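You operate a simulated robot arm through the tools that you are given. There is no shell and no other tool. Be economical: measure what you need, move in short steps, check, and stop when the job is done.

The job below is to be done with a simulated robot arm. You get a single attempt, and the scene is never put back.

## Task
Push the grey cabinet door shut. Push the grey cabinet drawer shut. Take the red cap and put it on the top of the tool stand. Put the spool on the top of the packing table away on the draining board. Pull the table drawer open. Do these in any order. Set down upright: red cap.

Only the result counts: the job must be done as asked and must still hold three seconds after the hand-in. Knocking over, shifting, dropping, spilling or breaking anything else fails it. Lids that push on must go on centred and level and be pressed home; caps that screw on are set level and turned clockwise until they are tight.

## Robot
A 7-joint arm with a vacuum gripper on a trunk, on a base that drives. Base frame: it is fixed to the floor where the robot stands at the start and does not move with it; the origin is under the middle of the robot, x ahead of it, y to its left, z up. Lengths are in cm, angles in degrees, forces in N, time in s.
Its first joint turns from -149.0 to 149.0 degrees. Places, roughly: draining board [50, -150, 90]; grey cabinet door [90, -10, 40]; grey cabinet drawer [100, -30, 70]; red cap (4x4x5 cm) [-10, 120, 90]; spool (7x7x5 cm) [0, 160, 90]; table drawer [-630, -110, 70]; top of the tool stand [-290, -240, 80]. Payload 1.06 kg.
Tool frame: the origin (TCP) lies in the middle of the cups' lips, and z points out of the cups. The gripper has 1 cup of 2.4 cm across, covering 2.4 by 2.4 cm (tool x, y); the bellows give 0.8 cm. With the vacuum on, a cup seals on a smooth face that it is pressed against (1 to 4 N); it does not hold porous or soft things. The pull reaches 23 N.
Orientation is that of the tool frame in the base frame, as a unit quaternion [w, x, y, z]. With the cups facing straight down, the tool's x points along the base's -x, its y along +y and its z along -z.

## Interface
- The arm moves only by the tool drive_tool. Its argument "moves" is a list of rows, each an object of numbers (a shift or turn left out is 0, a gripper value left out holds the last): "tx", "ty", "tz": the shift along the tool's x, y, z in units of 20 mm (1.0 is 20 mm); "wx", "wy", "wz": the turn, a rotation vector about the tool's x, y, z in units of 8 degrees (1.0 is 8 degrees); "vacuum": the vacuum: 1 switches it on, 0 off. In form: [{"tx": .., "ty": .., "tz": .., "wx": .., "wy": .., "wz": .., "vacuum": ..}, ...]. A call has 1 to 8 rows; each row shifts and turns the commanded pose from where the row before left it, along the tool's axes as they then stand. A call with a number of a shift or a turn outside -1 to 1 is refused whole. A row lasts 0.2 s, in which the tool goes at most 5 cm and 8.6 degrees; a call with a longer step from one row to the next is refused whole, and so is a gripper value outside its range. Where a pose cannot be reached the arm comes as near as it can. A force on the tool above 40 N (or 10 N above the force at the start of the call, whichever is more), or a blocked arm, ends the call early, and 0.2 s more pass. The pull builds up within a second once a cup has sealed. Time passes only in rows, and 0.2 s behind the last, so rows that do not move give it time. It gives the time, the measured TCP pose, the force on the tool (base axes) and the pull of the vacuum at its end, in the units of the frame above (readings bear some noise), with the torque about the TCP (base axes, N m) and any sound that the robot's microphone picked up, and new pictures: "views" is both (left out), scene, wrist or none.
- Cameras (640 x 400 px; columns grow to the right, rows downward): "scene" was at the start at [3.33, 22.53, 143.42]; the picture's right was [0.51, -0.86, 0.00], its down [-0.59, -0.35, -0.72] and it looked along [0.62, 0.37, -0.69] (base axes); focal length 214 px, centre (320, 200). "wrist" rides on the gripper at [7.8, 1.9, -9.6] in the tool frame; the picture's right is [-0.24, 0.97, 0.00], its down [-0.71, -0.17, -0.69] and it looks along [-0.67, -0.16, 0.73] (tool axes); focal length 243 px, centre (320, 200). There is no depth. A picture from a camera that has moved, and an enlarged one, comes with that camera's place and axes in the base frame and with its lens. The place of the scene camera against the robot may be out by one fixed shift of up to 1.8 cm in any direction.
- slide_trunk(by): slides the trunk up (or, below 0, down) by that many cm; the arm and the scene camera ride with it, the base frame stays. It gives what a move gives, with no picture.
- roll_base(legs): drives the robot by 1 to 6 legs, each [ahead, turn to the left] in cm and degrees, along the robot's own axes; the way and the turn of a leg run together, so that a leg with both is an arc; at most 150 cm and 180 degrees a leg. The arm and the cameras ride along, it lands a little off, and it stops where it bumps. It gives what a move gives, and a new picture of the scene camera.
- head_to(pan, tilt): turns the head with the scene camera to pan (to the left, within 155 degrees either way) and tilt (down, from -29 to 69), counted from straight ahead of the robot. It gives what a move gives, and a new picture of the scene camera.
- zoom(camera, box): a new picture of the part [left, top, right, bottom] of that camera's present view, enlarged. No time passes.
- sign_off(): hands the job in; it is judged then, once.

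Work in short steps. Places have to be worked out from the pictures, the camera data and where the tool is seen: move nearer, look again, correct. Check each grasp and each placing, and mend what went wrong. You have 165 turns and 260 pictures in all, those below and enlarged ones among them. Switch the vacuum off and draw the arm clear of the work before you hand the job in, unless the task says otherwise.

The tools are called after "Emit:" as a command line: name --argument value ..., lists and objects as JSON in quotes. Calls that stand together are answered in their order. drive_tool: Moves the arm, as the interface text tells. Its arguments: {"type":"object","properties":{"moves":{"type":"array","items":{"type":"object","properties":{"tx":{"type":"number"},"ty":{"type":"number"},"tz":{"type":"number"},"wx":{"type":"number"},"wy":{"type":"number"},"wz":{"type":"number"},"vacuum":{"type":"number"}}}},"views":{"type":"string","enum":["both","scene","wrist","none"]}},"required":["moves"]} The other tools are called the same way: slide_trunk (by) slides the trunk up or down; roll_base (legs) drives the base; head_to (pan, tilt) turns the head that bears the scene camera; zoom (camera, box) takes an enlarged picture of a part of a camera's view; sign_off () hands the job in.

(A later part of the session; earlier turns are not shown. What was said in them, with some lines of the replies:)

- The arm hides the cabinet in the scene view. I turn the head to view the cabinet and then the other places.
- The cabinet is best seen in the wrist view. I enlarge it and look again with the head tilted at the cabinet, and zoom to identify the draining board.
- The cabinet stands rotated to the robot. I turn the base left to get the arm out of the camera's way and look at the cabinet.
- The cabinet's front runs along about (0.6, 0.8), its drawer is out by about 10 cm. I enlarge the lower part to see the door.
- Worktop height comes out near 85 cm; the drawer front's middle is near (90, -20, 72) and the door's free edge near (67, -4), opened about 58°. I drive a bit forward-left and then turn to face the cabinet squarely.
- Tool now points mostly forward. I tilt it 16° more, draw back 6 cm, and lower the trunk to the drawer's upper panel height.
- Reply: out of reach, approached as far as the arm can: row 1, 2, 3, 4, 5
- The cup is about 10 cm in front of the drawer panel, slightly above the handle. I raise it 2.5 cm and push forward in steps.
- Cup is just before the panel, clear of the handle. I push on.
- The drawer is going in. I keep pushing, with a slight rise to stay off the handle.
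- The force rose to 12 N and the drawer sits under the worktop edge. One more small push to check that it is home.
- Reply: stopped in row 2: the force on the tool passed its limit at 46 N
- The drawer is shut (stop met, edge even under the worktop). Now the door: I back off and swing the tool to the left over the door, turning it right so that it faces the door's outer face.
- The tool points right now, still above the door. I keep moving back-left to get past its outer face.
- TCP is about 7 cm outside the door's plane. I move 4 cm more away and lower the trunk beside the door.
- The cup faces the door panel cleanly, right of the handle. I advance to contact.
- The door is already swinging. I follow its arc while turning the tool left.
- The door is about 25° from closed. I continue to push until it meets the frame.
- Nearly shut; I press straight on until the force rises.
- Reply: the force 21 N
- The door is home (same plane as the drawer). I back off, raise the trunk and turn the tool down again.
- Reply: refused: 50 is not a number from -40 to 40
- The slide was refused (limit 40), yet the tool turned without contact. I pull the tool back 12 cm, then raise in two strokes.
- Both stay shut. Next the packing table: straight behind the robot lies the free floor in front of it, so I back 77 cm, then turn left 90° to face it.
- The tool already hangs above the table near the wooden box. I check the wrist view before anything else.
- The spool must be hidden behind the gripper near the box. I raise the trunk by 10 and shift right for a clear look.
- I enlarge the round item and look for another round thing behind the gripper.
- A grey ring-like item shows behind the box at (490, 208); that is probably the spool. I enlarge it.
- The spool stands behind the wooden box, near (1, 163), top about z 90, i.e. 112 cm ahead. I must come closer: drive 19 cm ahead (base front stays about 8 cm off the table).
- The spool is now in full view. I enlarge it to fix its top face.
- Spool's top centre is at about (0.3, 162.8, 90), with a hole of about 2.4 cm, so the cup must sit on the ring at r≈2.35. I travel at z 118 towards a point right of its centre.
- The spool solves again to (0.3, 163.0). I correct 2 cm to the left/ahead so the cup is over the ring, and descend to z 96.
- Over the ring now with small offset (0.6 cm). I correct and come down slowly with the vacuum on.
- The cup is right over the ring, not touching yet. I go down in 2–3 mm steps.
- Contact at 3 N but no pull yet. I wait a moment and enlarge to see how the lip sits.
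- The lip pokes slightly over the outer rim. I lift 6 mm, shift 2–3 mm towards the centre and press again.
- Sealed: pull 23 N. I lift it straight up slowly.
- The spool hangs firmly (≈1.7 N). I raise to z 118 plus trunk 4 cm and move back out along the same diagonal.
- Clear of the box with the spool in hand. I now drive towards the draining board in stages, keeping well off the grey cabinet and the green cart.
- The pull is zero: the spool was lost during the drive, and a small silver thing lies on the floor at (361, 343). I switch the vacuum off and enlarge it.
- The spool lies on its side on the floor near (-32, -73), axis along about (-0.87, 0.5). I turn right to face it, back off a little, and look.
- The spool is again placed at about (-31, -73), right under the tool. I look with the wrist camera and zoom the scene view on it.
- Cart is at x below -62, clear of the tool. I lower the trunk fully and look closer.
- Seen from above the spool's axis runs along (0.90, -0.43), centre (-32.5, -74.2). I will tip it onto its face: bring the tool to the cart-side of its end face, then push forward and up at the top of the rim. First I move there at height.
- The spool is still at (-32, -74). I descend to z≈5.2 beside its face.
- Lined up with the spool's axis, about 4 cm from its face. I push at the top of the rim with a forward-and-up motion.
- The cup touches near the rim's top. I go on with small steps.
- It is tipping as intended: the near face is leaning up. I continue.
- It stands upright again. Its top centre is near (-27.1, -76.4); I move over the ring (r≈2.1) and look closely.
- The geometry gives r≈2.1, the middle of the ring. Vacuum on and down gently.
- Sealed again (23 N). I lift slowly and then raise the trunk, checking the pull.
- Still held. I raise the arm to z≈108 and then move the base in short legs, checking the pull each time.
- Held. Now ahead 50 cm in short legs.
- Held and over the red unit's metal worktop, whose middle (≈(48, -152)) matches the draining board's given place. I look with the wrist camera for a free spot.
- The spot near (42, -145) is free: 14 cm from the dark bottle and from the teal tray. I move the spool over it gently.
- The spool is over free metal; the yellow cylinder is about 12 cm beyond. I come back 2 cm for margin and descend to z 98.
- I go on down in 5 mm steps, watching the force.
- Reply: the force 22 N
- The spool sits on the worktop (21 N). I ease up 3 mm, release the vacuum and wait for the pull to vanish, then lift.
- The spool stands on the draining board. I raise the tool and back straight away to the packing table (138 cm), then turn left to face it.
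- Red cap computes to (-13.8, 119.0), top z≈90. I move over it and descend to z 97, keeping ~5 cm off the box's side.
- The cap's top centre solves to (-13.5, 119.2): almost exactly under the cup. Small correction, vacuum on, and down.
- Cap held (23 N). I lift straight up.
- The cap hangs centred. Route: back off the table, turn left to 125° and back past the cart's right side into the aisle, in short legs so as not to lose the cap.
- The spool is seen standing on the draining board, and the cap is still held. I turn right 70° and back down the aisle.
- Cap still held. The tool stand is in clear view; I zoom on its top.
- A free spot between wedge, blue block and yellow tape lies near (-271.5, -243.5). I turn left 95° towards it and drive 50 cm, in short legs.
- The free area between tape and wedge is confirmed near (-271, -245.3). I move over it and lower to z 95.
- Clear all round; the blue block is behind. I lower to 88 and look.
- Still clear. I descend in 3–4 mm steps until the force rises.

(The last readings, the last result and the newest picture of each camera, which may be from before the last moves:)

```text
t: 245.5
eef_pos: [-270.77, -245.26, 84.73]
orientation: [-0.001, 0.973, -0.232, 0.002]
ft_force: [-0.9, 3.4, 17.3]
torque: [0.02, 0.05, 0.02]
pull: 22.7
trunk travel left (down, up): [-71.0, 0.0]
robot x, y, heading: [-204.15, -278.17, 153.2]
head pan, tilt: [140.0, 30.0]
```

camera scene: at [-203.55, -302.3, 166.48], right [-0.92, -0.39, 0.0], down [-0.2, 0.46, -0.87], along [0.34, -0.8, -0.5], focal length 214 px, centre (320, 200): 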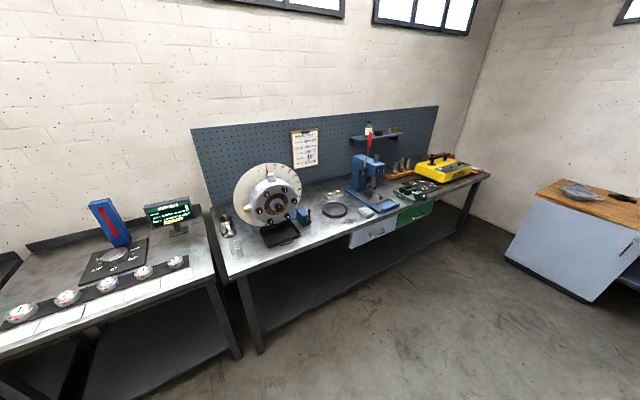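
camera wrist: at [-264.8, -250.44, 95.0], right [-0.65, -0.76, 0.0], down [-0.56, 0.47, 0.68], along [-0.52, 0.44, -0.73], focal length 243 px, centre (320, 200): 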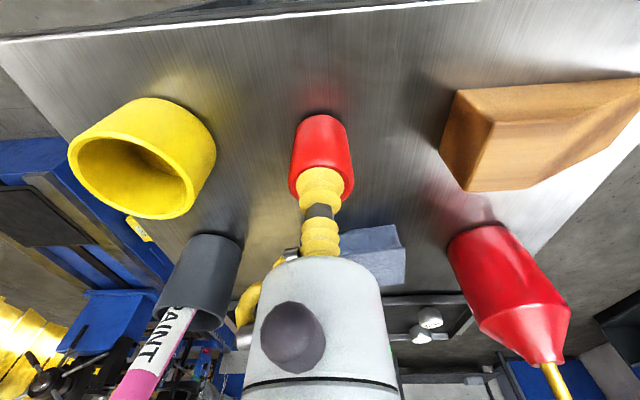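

Contact at 17 N: the cap stands on the top. I ease 2 mm, release, and lift off.

Emit:
drive_tool --moves '[{"tz": -0.12}, {"vacuum": 0}, {}, {}, {}, {}, {}]' --views "none"

Emit:
drive_tool --moves '[{"tz": -0.2}, {"tz": -0.4}, {"tz": -0.8}, {"tz": -1}, {"tz": -1}, {"tz": -1}]' --views "wrist"

```text
t: 247.1
eef_pos: [-270.94, -245.41, 84.73]
orientation: [0.0, 0.973, -0.231, 0.003]
ft_force: [-0.2, 0.2, 0.0]
torque: [0.01, 0.01, 0.02]
pull: 0.0
trunk travel left (down, up): [-71.0, 0.0]
robot x, y, heading: [-204.02, -278.14, 153.0]
head pan, tilt: [140.0, 30.0]
```

```text
t: 248.5
eef_pos: [-271.02, -245.27, 93.58]
orientation: [0.0, 0.973, -0.231, 0.003]
ft_force: [-0.1, 0.9, 0.3]
torque: [-0.02, -0.01, -0.01]
pull: 0.0
trunk travel left (down, up): [-71.0, 0.0]
robot x, y, heading: [-204.31, -278.11, 153.2]
head pan, tilt: [140.0, 30.0]
camera wrist: at [-264.84, -250.52, 103.26], right [-0.65, -0.76, 0.0], down [-0.56, 0.47, 0.68], along [-0.52, 0.44, -0.73], focal length 243 px, centre (320, 200)
```

wrist: 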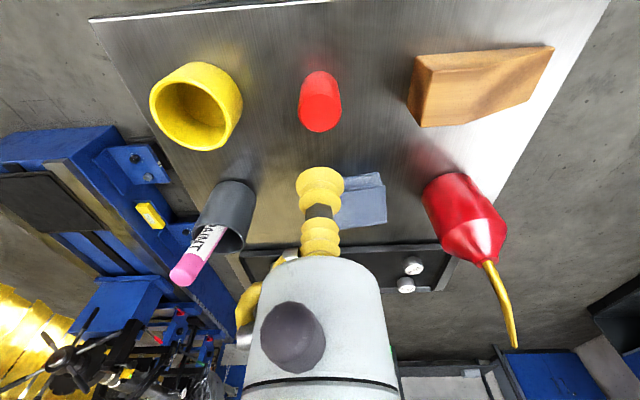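

The cap stands upright on the stand. I raise the arm, back off and look toward the table with the drawer.

Emit:
drive_tool --moves '[{"tz": -1}, {"tz": -1}, {"tz": -1}, {"tz": -1}, {"tz": -1}, {"tz": -1}, {"tz": -1}, {"tz": -1}]' --views "none"

Emit:
roll_base --legs '[[-35, 0]]'

Emit:
head_to --pan 10 --tilt 20

Emit:
zoom --camera "scene" --box '[100, 60, 420, 220]'

```text
t: 250.3
eef_pos: [-271.02, -245.42, 109.7]
orientation: [0.001, 0.973, -0.231, 0.003]
ft_force: [0.1, 0.0, 0.1]
torque: [-0.05, 0.03, 0.01]
pull: 0.1
trunk travel left (down, up): [-71.0, 0.0]
robot x, y, heading: [-203.81, -278.1, 153.4]
head pan, tilt: [140.0, 30.0]
```

```text
t: 252.6
eef_pos: [-239.19, -261.39, 109.62]
orientation: [0.0, 0.973, -0.232, 0.002]
ft_force: [0.0, -0.4, -0.1]
torque: [-0.01, -0.02, -0.02]
pull: 0.1
trunk travel left (down, up): [-71.0, 0.0]
robot x, y, heading: [-172.64, -294.28, 153.3]
head pan, tilt: [140.0, 30.0]
camera scene: at [-171.69, -318.4, 166.47], right [-0.92, -0.39, 0.0], down [-0.2, 0.46, -0.87], along [0.34, -0.8, -0.5], focal length 214 px, centre (320, 200)
```

scene: 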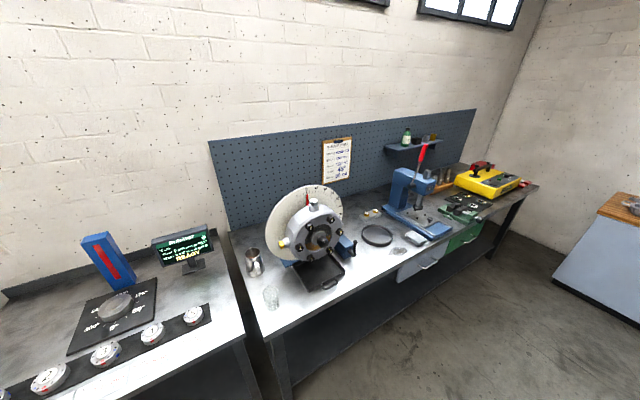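

```text
t: 254.7
eef_pos: [-239.15, -261.31, 109.62]
orientation: [0.001, 0.973, -0.232, 0.002]
ft_force: [-0.4, 0.8, -0.5]
torque: [0.01, 0.0, 0.0]
pull: 0.1
trunk travel left (down, up): [-71.0, 0.0]
robot x, y, heading: [-172.28, -293.94, 153.0]
head pan, tilt: [10.0, 20.0]
camera scene: at [-184.2, -307.38, 168.08], right [0.29, 0.96, 0.0], down [0.33, -0.1, -0.94], along [-0.9, 0.27, -0.34], focal length 214 px, centre (320, 200)
```

scene: 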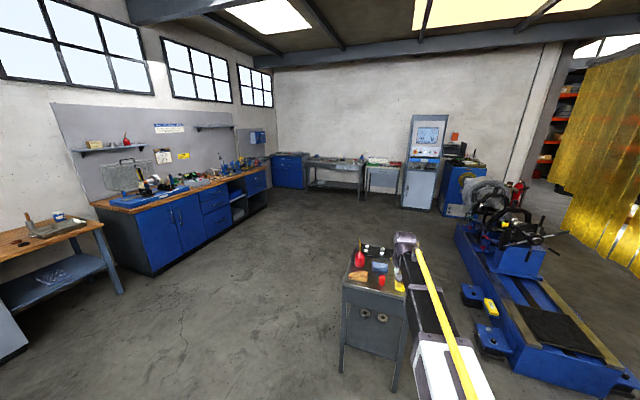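

```text
2.00 times, centred on (260, 140) of scene
camera zoom: at [-184.2, -307.38, 168.08], right [0.29, 0.96, 0.0], down [0.33, -0.1, -0.94], along [-0.9, 0.27, -0.34], focal length 429 px, centre (440, 320)
```

zoom: 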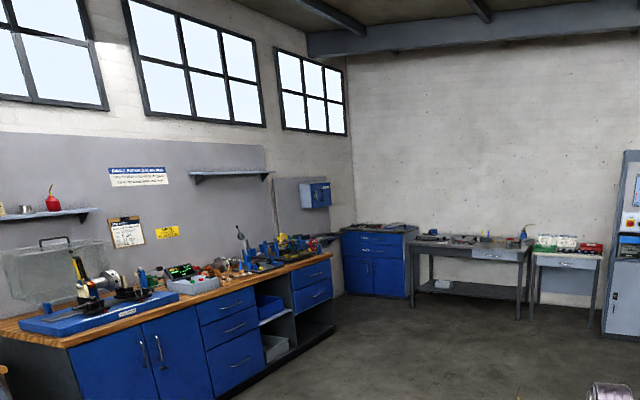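

The table drawer is the grey drawer front under the steel table by the far wall, facing us. I drive around the stand: turn left, 110 cm, turn right, then along the aisle.

Emit:
roll_base --legs '[[0, 82], [112, 0], [0, -90], [145, 0], [145, 0]]'

Emit:
zoom --camera "scene" --box '[200, 80, 440, 240]'

```text
t: 281.3
eef_pos: [-512.74, -141.81, 109.79]
orientation: [0.001, 0.928, -0.372, 0.002]
ft_force: [0.2, 0.6, -0.4]
torque: [0.01, 0.02, -0.02]
pull: 0.0
trunk travel left (down, up): [-71.0, 0.0]
robot x, y, heading: [-458.38, -192.88, 136.0]
head pan, tilt: [10.0, 20.0]
camera scene: at [-474.01, -201.69, 168.08], right [0.56, 0.83, 0.0], down [0.28, -0.19, -0.94], along [-0.78, 0.52, -0.34], focal length 214 px, centre (320, 200)
```

scene: 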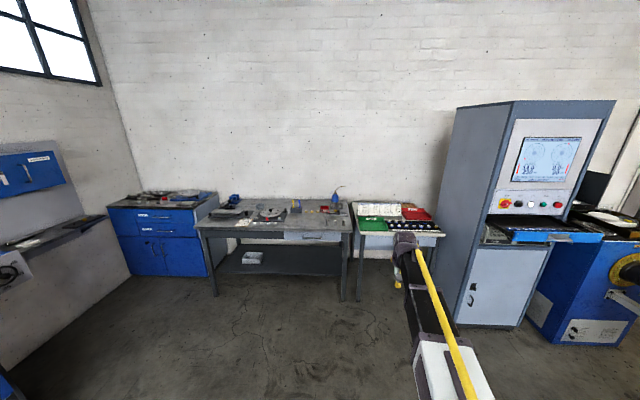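

```text
2.50 times, centred on (320, 160) of scene
camera zoom: at [-474.01, -201.69, 168.08], right [0.56, 0.83, 0.0], down [0.28, -0.19, -0.94], along [-0.78, 0.52, -0.34], focal length 536 px, centre (320, 300)
```

zoom: 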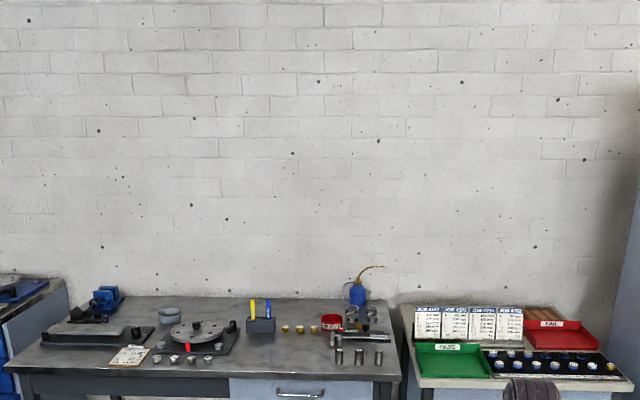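

Now I zoom on the drawer and its handle.

Emit:
zoom --camera "scene" --box '[270, 200, 450, 310]'

```text
3.56 times, centred on (360, 255) of scene
camera zoom: at [-474.01, -201.69, 168.08], right [0.56, 0.83, 0.0], down [0.28, -0.19, -0.94], along [-0.78, 0.52, -0.34], focal length 763 px, centre (178, 4)
```

zoom: 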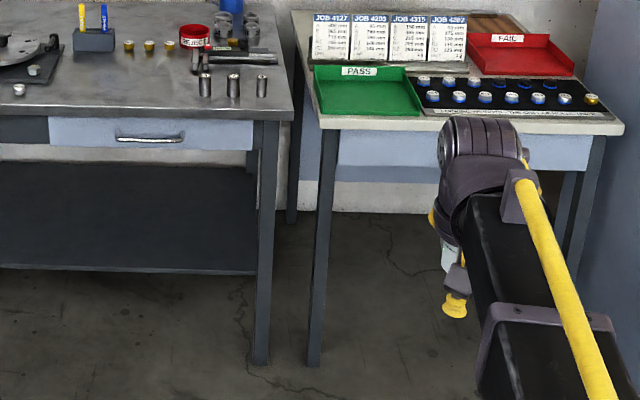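

The drawer front is at about n-plane -446, cup point right of the handle near (-612, -98, 70). I drive to about 90 cm before it and square up.

Emit:
roll_base --legs '[[0, 15.5], [89, 0], [0, -6.4]]'

Emit:
head_to --pan 20 --tilt 45

Emit:
drive_tool --moves '[{}]' --views "wrist"

```text
t: 287.6
eef_pos: [-601.19, -106.65, 109.68]
orientation: [0.0, 0.954, -0.301, 0.003]
ft_force: [0.3, 0.2, -0.4]
torque: [0.0, 0.04, 0.01]
pull: 0.0
trunk travel left (down, up): [-71.0, 0.0]
robot x, y, heading: [-539.58, -148.77, 145.0]
head pan, tilt: [10.0, 20.0]
camera scene: at [-553.5, -160.03, 168.08], right [0.42, 0.91, 0.0], down [0.31, -0.14, -0.94], along [-0.85, 0.4, -0.34], focal length 214 px, centre (320, 200)
```

scene: 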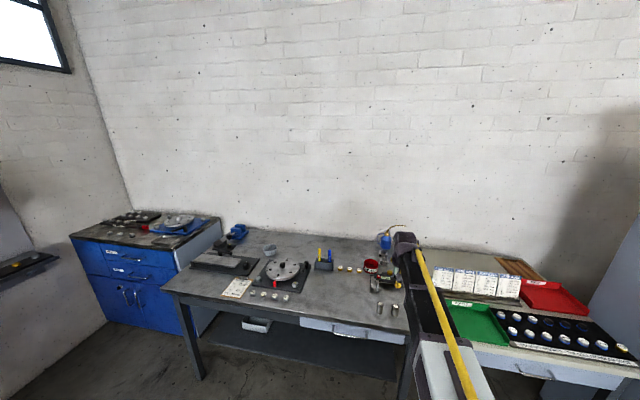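

```text
t: 288.5
eef_pos: [-601.17, -106.82, 109.65]
orientation: [-0.001, 0.954, -0.301, 0.003]
ft_force: [0.2, -0.2, 1.1]
torque: [-0.02, 0.02, 0.02]
pull: 0.1
trunk travel left (down, up): [-71.0, 0.0]
robot x, y, heading: [-539.83, -149.03, 144.9]
head pan, tilt: [20.0, 45.0]
camera scene: at [-552.94, -161.89, 164.22], right [0.26, 0.97, 0.0], down [0.68, -0.18, -0.71], along [-0.68, 0.18, -0.71], focal length 214 px, centre (320, 200)
```

scene: 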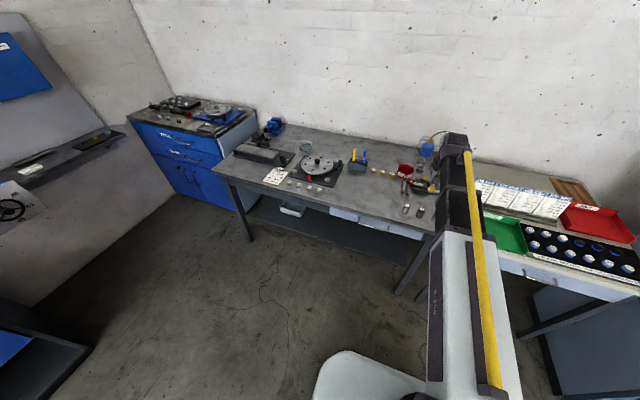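

```text
t: 288.9
eef_pos: [-601.13, -106.86, 109.69]
orientation: [0.0, 0.953, -0.302, 0.002]
ft_force: [0.4, 0.2, 0.7]
torque: [0.03, 0.01, 0.01]
pull: 0.0
trunk travel left (down, up): [-71.0, 0.0]
robot x, y, heading: [-539.92, -148.61, 145.1]
head pan, tilt: [20.0, 45.0]
camera wrist: at [-595.75, -112.76, 119.26], right [-0.75, -0.66, 0.0], down [-0.48, 0.55, 0.68], along [-0.45, 0.51, -0.73], focal length 243 px, centre (320, 200)
```

wrist: 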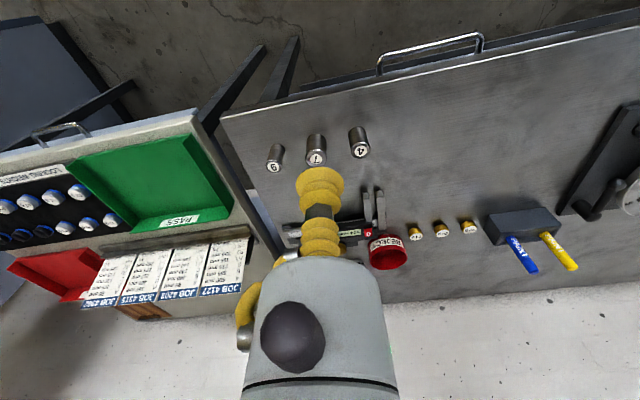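

Table top is at z≈80; the drawer panel spans z 69–78 at about 82 cm ahead; cup spot right of the handle. The horizontal tool needs more distance, so I back 12 cm, then tilt the tool to the horizontal.

Emit:
roll_base --legs '[[-12, 0]]'

Emit:
drive_tool --moves '[{"tx": -1}, {"tx": -1}, {"tx": -1}, {"wy": -1}, {"wy": -1}, {"wy": -1}, {"wy": -1}, {"wy": -1}]' --views "none"

Emit:
drive_tool --moves '[{"wy": -1}, {"wy": -1}, {"wy": -1}, {"wy": -1}, {"wy": -1}, {"wy": -1}]' --views "both"

```text
t: 290.2
eef_pos: [-590.91, -113.93, 109.67]
orientation: [0.0, 0.954, -0.299, 0.002]
ft_force: [0.0, 0.3, 0.5]
torque: [0.03, -0.02, 0.0]
pull: 0.0
trunk travel left (down, up): [-71.0, 0.0]
robot x, y, heading: [-529.12, -156.07, 144.8]
head pan, tilt: [20.0, 45.0]
camera scene: at [-542.6, -169.14, 164.22], right [0.26, 0.97, 0.0], down [0.68, -0.18, -0.71], along [-0.68, 0.18, -0.71], focal length 214 px, centre (320, 200)
```

scene: 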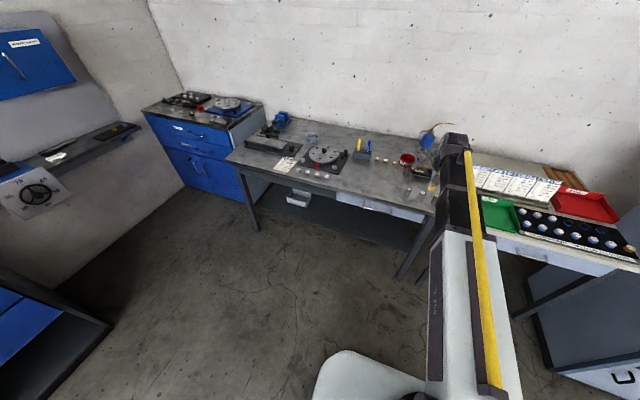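

```text
t: 292.0
eef_pos: [-595.78, -110.63, 109.81]
orientation: [-0.103, 0.897, -0.282, -0.324]
ft_force: [-0.4, 0.3, 0.1]
torque: [-0.02, -0.02, -0.02]
pull: 0.2
trunk travel left (down, up): [-71.0, 0.0]
robot x, y, heading: [-529.4, -156.02, 144.9]
head pan, tilt: [20.0, 45.0]
```

```text
t: 293.4
eef_pos: [-595.71, -110.7, 109.68]
orientation: [-0.208, 0.687, -0.216, -0.662]
ft_force: [-0.2, 0.5, 0.2]
torque: [-0.01, -0.01, 0.02]
pull: 0.0
trunk travel left (down, up): [-71.0, 0.0]
robot x, y, heading: [-529.39, -156.16, 145.0]
head pan, tilt: [20.0, 45.0]
camera scene: at [-542.66, -169.09, 164.22], right [0.26, 0.97, 0.0], down [0.68, -0.18, -0.71], along [-0.68, 0.18, -0.71], focal length 214 px, centre (320, 200)
camera wrist: at [-588.7, -117.75, 102.15], right [-0.56, -0.79, 0.23], down [0.64, -0.24, 0.73], along [-0.53, 0.56, 0.64], focal length 243 px, centre (320, 200)
```

scene: 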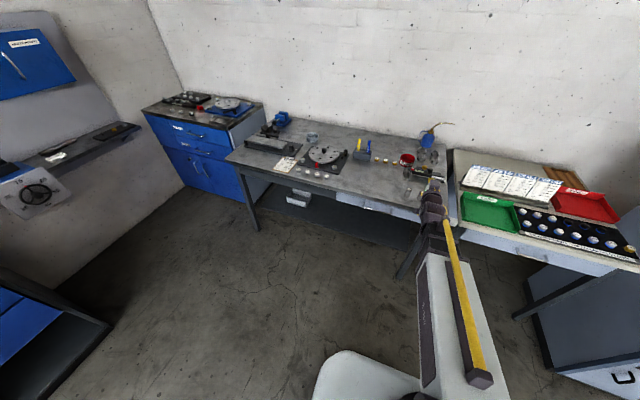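
wrist: 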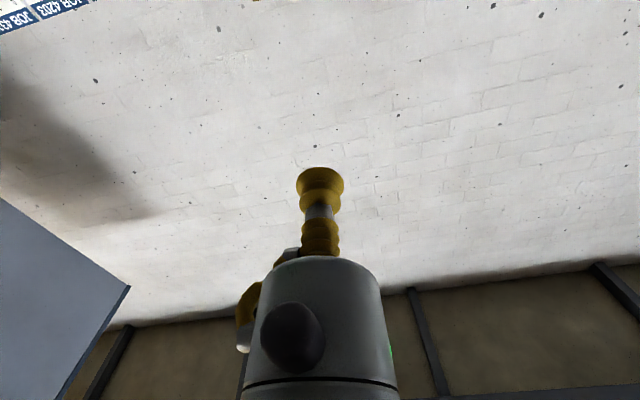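

Tool is horizontal, aimed squarely at the panel, about 14 cm away. I lower the trunk 36 cm to the panel's height.

Emit:
slide_trunk --by -36

Emit:
drive_tool --moves '[{}]' --views "both"

```text
t: 296.9
eef_pos: [-595.78, -110.51, 73.69]
orientation: [-0.208, 0.688, -0.216, -0.661]
ft_force: [-0.5, -0.3, -0.5]
torque: [0.01, -0.02, -0.02]
pull: 0.1
trunk travel left (down, up): [-35.0, 36.0]
robot x, y, heading: [-529.43, -155.97, 144.9]
head pan, tilt: [20.0, 45.0]
```

```text
t: 297.3
eef_pos: [-595.81, -110.67, 73.69]
orientation: [-0.208, 0.687, -0.215, -0.662]
ft_force: [0.2, 0.4, -0.3]
torque: [0.0, 0.02, -0.03]
pull: 0.0
trunk travel left (down, up): [-35.0, 36.0]
robot x, y, heading: [-529.83, -156.16, 144.9]
head pan, tilt: [20.0, 45.0]
camera scene: at [-542.64, -169.1, 128.21], right [0.26, 0.97, 0.0], down [0.68, -0.18, -0.71], along [-0.68, 0.18, -0.71], focal length 214 px, centre (320, 200)
camera wrist: at [-588.69, -117.76, 66.17], right [-0.56, -0.79, 0.23], down [0.64, -0.24, 0.73], along [-0.53, 0.56, 0.64], focal length 243 px, centre (320, 200)
```

scene: 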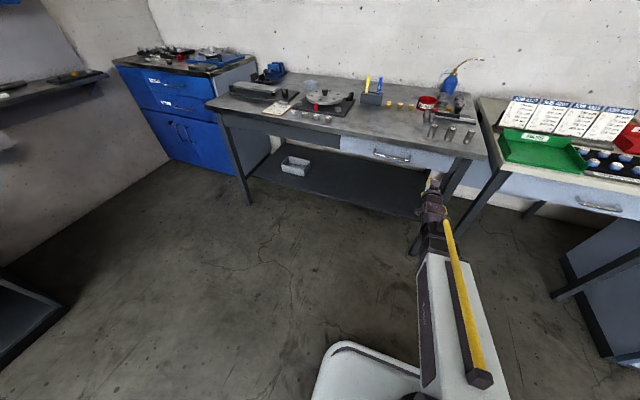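
wrist: 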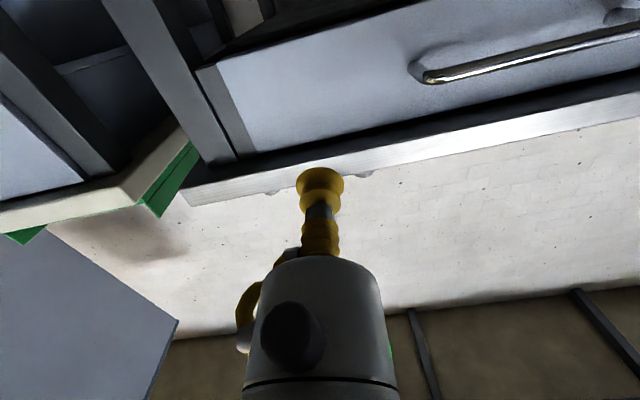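

Projected along its axis the cup meets the middle of the panel, 8 cm right of the handle. I advance 11 cm and then slowly with the vacuum on.

Emit:
drive_tool --moves '[{"tz": 1}, {"tz": 1}, {"tz": 1}, {"tz": 1}, {"tz": 1}, {"tz": 0.5}]' --views "wrist"

```text
t: 298.7
eef_pos: [-604.64, -104.44, 73.17]
orientation: [-0.208, 0.688, -0.216, -0.661]
ft_force: [-0.4, 0.6, 0.0]
torque: [0.01, 0.02, 0.01]
pull: 0.0
trunk travel left (down, up): [-35.0, 36.0]
robot x, y, heading: [-529.46, -155.8, 145.0]
head pan, tilt: [20.0, 45.0]
camera wrist: at [-597.56, -111.54, 65.72], right [-0.56, -0.79, 0.23], down [0.64, -0.24, 0.73], along [-0.53, 0.56, 0.64], focal length 243 px, centre (320, 200)
```

wrist: 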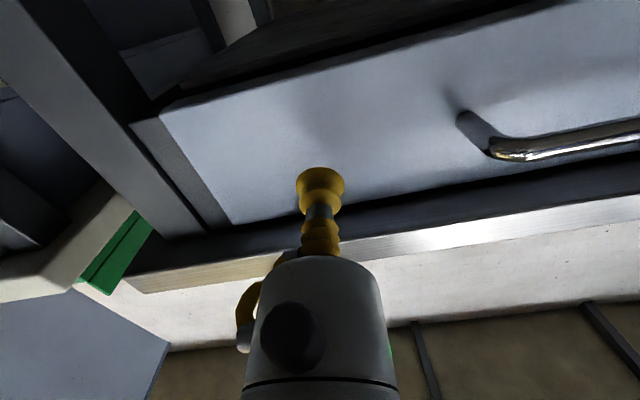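

Emit:
drive_tool --moves '[{"tz": 0.5, "vacuum": 1}, {"tz": 0.4}, {"tz": 0.3}, {"tz": 0.3}]' --views "wrist"

```text
t: 299.7
eef_pos: [-607.14, -102.53, 73.22]
orientation: [-0.208, 0.688, -0.216, -0.661]
ft_force: [0.1, -0.5, 0.0]
torque: [0.03, -0.01, 0.01]
pull: 0.1
trunk travel left (down, up): [-35.0, 36.0]
robot x, y, heading: [-529.31, -156.22, 145.0]
head pan, tilt: [20.0, 45.0]
camera wrist: at [-600.07, -109.81, 65.66], right [-0.56, -0.79, 0.23], down [0.64, -0.24, 0.73], along [-0.53, 0.56, 0.64], focal length 243 px, centre (320, 200)
```

wrist: 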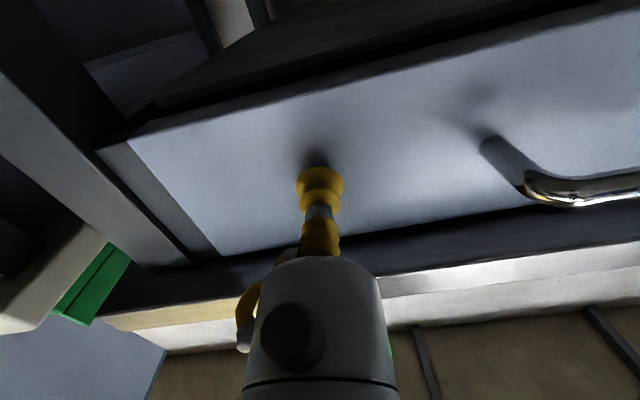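

Close now; small steps until it seals.

Emit:
drive_tool --moves '[{"tz": 0.3}, {"tz": 0.2}, {"tz": 0.15}, {"tz": 0.15}]' --views "none"

```text
t: 300.7
eef_pos: [-608.42, -101.79, 72.93]
orientation: [-0.208, 0.688, -0.215, -0.661]
ft_force: [15.1, -13.3, -4.8]
torque: [0.07, 0.33, -0.19]
pull: 23.0
trunk travel left (down, up): [-35.0, 36.0]
robot x, y, heading: [-529.5, -155.75, 144.9]
head pan, tilt: [20.0, 45.0]
```

Sealed with 23 N. I pull back gently.

Emit:
drive_tool --moves '[{"tz": -0.3}, {"tz": -0.4}, {"tz": -0.5}, {"tz": -0.5}, {"tz": -0.5}, {"tz": -0.5}]' --views "both"

```text
t: 302.1
eef_pos: [-604.22, -104.91, 73.05]
orientation: [-0.209, 0.688, -0.216, -0.661]
ft_force: [-4.5, -5.7, -4.3]
torque: [0.13, 0.17, -0.15]
pull: 22.6
trunk travel left (down, up): [-35.0, 36.0]
robot x, y, heading: [-529.34, -156.09, 145.3]
head pan, tilt: [20.0, 45.0]
camera scene: at [-542.69, -169.13, 128.2], right [0.26, 0.97, 0.0], down [0.68, -0.18, -0.71], along [-0.68, 0.18, -0.71], focal length 214 px, centre (320, 200)
camera wrist: at [-597.03, -111.98, 65.6], right [-0.56, -0.79, 0.23], down [0.64, -0.24, 0.73], along [-0.53, 0.56, 0.64], focal length 243 px, centre (320, 200)
```

scene: 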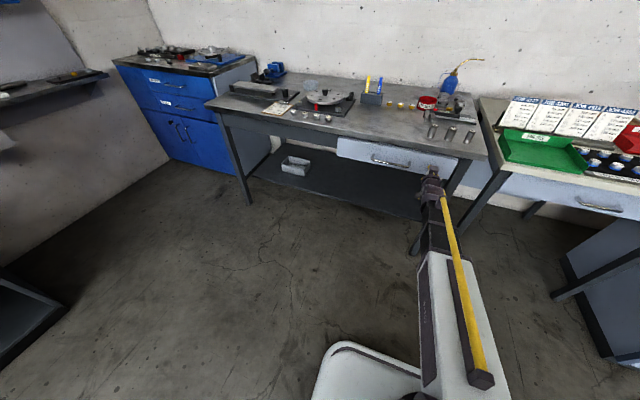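
wrist: 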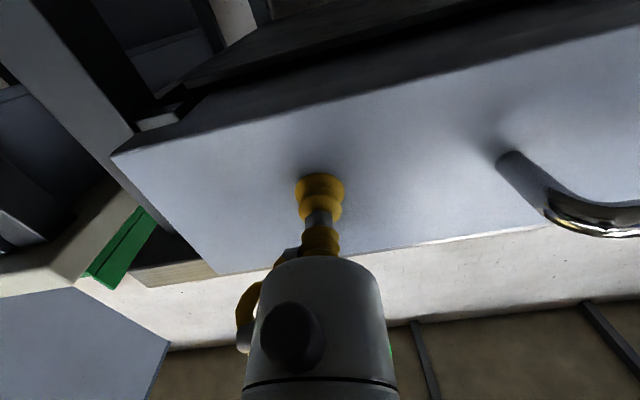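

The drawer comes out; a sideways force of 7 N shows its slide runs a bit to the left of my pull. I pull on with a slight leftward correction.

Emit:
drive_tool --moves '[{"tz": -0.3, "ty": 0.1}, {"tz": -0.5, "ty": 0.05}, {"tz": -0.5, "ty": 0.05}, {"tz": -0.5, "ty": 0.03}, {"tz": -0.5, "ty": 0.03}, {"tz": -0.5, "ty": 0.03}, {"tz": -0.5, "ty": 0.03}]' --views "scene"

```text
t: 303.7
eef_pos: [-599.2, -109.03, 73.55]
orientation: [-0.209, 0.688, -0.217, -0.66]
ft_force: [2.2, 1.9, -7.4]
torque: [0.07, 0.07, 0.02]
pull: 23.1
trunk travel left (down, up): [-35.0, 36.0]
robot x, y, heading: [-529.3, -155.91, 145.3]
head pan, tilt: [20.0, 45.0]
camera scene: at [-542.67, -169.06, 128.21], right [0.26, 0.97, 0.0], down [0.68, -0.18, -0.71], along [-0.68, 0.18, -0.71], focal length 214 px, centre (320, 200)
```

scene: 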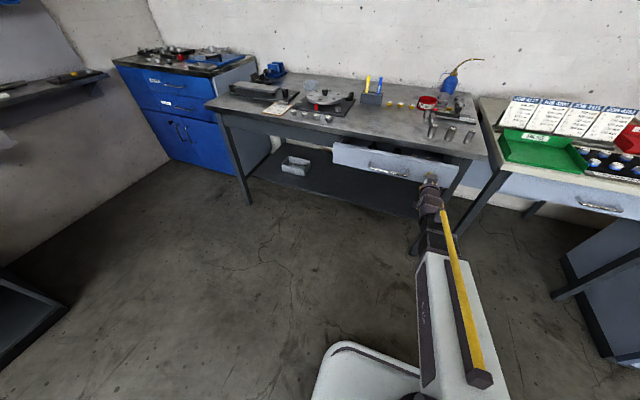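

Going well; the tool is creeping up, so I add a small downward correction and keep pulling.

Emit:
drive_tool --moves '[{"tz": -0.4, "tx": 0.15}, {"tz": -0.5, "tx": 0.08, "ty": 0.02}, {"tz": -0.5, "tx": 0.03, "ty": 0.02}, {"tz": -0.5, "tx": 0.02, "ty": 0.02}, {"tz": -0.5, "tx": 0.02, "ty": 0.02}, {"tz": -0.5, "tx": 0.02, "ty": 0.02}]' --views "scene"

```text
t: 305.1
eef_pos: [-594.43, -112.49, 72.87]
orientation: [-0.207, 0.689, -0.216, -0.66]
ft_force: [2.4, 1.5, 4.1]
torque: [-0.01, 0.0, -0.01]
pull: 22.9
trunk travel left (down, up): [-35.0, 36.0]
robot x, y, heading: [-529.49, -156.45, 145.0]
head pan, tilt: [20.0, 45.0]
camera scene: at [-542.6, -169.11, 128.21], right [0.26, 0.97, 0.0], down [0.68, -0.18, -0.71], along [-0.68, 0.18, -0.71], focal length 214 px, centre (320, 200)
```

scene: 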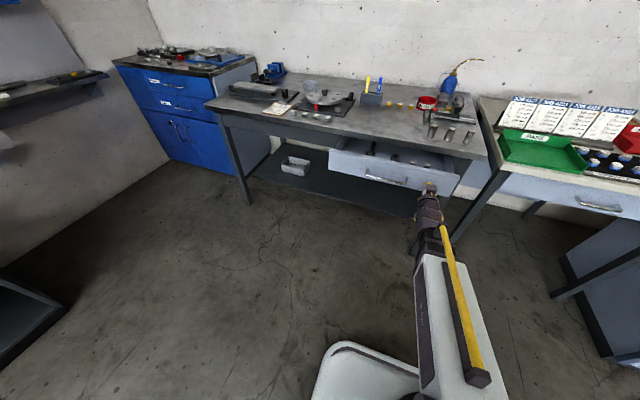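

Open by about 17 cm. I pull some more.

Emit:
drive_tool --moves '[{"tz": -0.4, "tx": -0.04}, {"tz": -0.5}, {"tz": -0.5}, {"tz": -0.5}, {"tz": -0.5}, {"tz": -0.4}]' --views "scene"

```text
t: 306.5
eef_pos: [-589.89, -115.96, 73.16]
orientation: [-0.208, 0.688, -0.216, -0.66]
ft_force: [-2.2, -3.3, -8.0]
torque: [-0.01, 0.05, -0.01]
pull: 22.7
trunk travel left (down, up): [-35.0, 36.0]
robot x, y, heading: [-529.29, -156.12, 144.7]
head pan, tilt: [20.0, 45.0]
camera scene: at [-542.69, -169.1, 128.21], right [0.26, 0.97, 0.0], down [0.68, -0.18, -0.71], along [-0.68, 0.18, -0.71], focal length 214 px, centre (320, 200)
```

scene: 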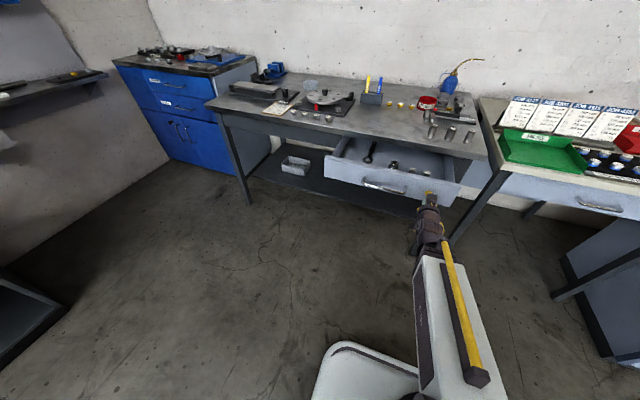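

Open about 23 cm. The arm nears its inner limit, so I relieve the vertical load and pull the rest with short base legs.

Emit:
drive_tool --moves '[{"tx": 0.12, "ty": 0.05}]' --views "none"

Emit:
roll_base --legs '[[-2, 0], [-2, 0], [-2, 0]]'

```text
t: 306.9
eef_pos: [-589.86, -115.98, 73.17]
orientation: [-0.209, 0.686, -0.215, -0.663]
ft_force: [-1.8, -0.6, 8.8]
torque: [-0.02, -0.04, 0.03]
pull: 23.1
trunk travel left (down, up): [-35.0, 36.0]
robot x, y, heading: [-529.47, -155.73, 145.0]
head pan, tilt: [20.0, 45.0]
```

```text
t: 308.4
eef_pos: [-584.98, -119.35, 72.82]
orientation: [-0.209, 0.688, -0.216, -0.661]
ft_force: [-4.1, -3.6, -4.1]
torque: [-0.02, -0.02, 0.0]
pull: 22.7
trunk travel left (down, up): [-35.0, 36.0]
robot x, y, heading: [-524.63, -159.6, 144.9]
head pan, tilt: [20.0, 45.0]
camera scene: at [-537.8, -172.54, 128.21], right [0.26, 0.97, 0.0], down [0.68, -0.18, -0.71], along [-0.68, 0.18, -0.71], focal length 214 px, centre (320, 200)
```

scene: 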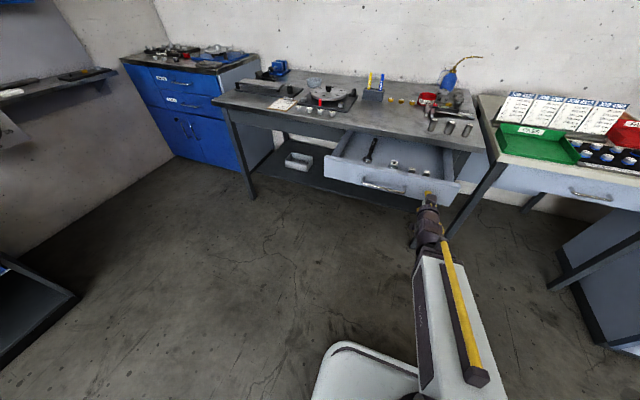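

Now about 29 cm open with no stop felt. Another 4 cm, then release.

Emit:
roll_base --legs '[[-2, 0], [-2, 0]]'

```text
t: 309.6
eef_pos: [-581.74, -121.73, 72.92]
orientation: [-0.209, 0.688, -0.216, -0.661]
ft_force: [0.3, 0.4, -1.1]
torque: [0.01, -0.01, -0.02]
pull: 0.0
trunk travel left (down, up): [-35.0, 36.0]
robot x, y, heading: [-521.12, -162.2, 145.0]
head pan, tilt: [20.0, 45.0]
camera scene: at [-534.38, -174.88, 128.21], right [0.26, 0.97, 0.0], down [0.68, -0.18, -0.71], along [-0.68, 0.18, -0.71], focal length 214 px, centre (320, 200)
```

scene: 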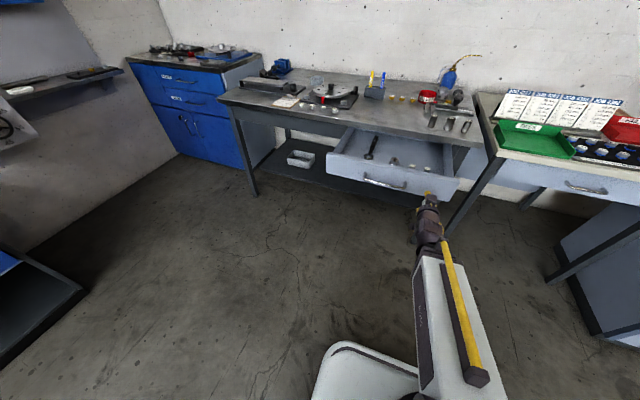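

The seal let go as the drawer reached its stop (about 30 cm open). I switch the vacuum off, back away and check the drawer and table.

Emit:
drive_tool --moves '[{"vacuum": 0}, {}]' --views "none"

Emit:
roll_base --legs '[[-40, 0]]'

Emit:
zoom --camera "scene" --box '[200, 40, 520, 240]'

```text
t: 310.2
eef_pos: [-581.69, -121.75, 72.95]
orientation: [-0.207, 0.688, -0.215, -0.661]
ft_force: [-0.7, 0.5, -0.5]
torque: [0.0, -0.01, 0.0]
pull: 0.0
trunk travel left (down, up): [-35.0, 36.0]
robot x, y, heading: [-521.0, -161.76, 145.2]
head pan, tilt: [20.0, 45.0]
```

```text
t: 312.8
eef_pos: [-548.23, -145.31, 73.01]
orientation: [-0.207, 0.688, -0.214, -0.662]
ft_force: [0.8, 0.4, -0.3]
torque: [-0.02, 0.04, 0.01]
pull: 0.1
trunk travel left (down, up): [-35.0, 36.0]
robot x, y, heading: [-487.7, -184.74, 145.4]
head pan, tilt: [20.0, 45.0]
camera scene: at [-500.8, -198.24, 128.21], right [0.25, 0.97, 0.0], down [0.68, -0.18, -0.71], along [-0.68, 0.18, -0.71], focal length 214 px, centre (320, 200)
```

scene: 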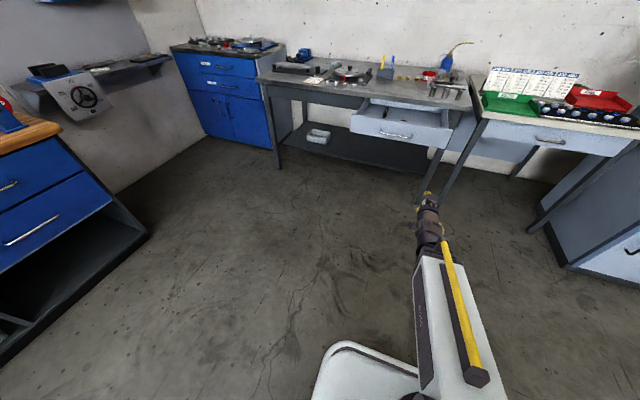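

```text
2.00 times, centred on (360, 140) of scene
camera zoom: at [-500.8, -198.24, 128.21], right [0.25, 0.97, 0.0], down [0.68, -0.18, -0.71], along [-0.68, 0.18, -0.71], focal length 429 px, centre (240, 320)
```

zoom: 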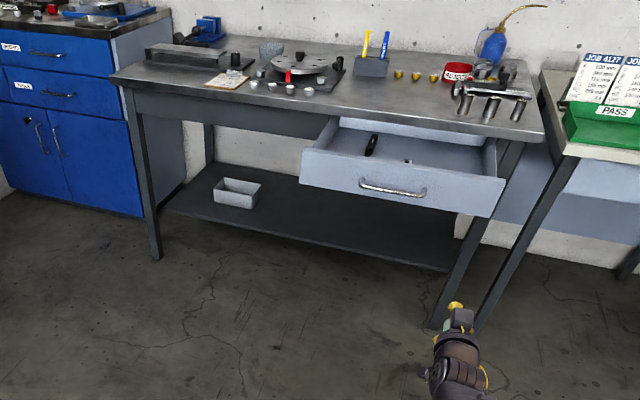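

The drawer stands open and everything on the table is in place. All five tasks are done and have been seen: door and cabinet drawer shut, spool on the draining board, cap upright on the stand. I hand in.

Emit:
sign_off

```text
The job is handed in.
```

I did all five tasks and handed the job in, but I dropped the spool on the way to the draining board; the judge's result isn't back yet.

- **Spool drop:** it fell to the floor during the drive. I tipped it upright, picked it up again and set it on the draining board. I saw no damage, but the fall could count against the job.
- **Grey cabinet:** the door and the drawer are both pushed shut.
- **Red cap:** it stands upright on the top of the tool stand.
- **Table drawer:** it is open about 30 cm. The cup let go at the end of the pull, probably at the drawer's stop, and nothing on the table moved.
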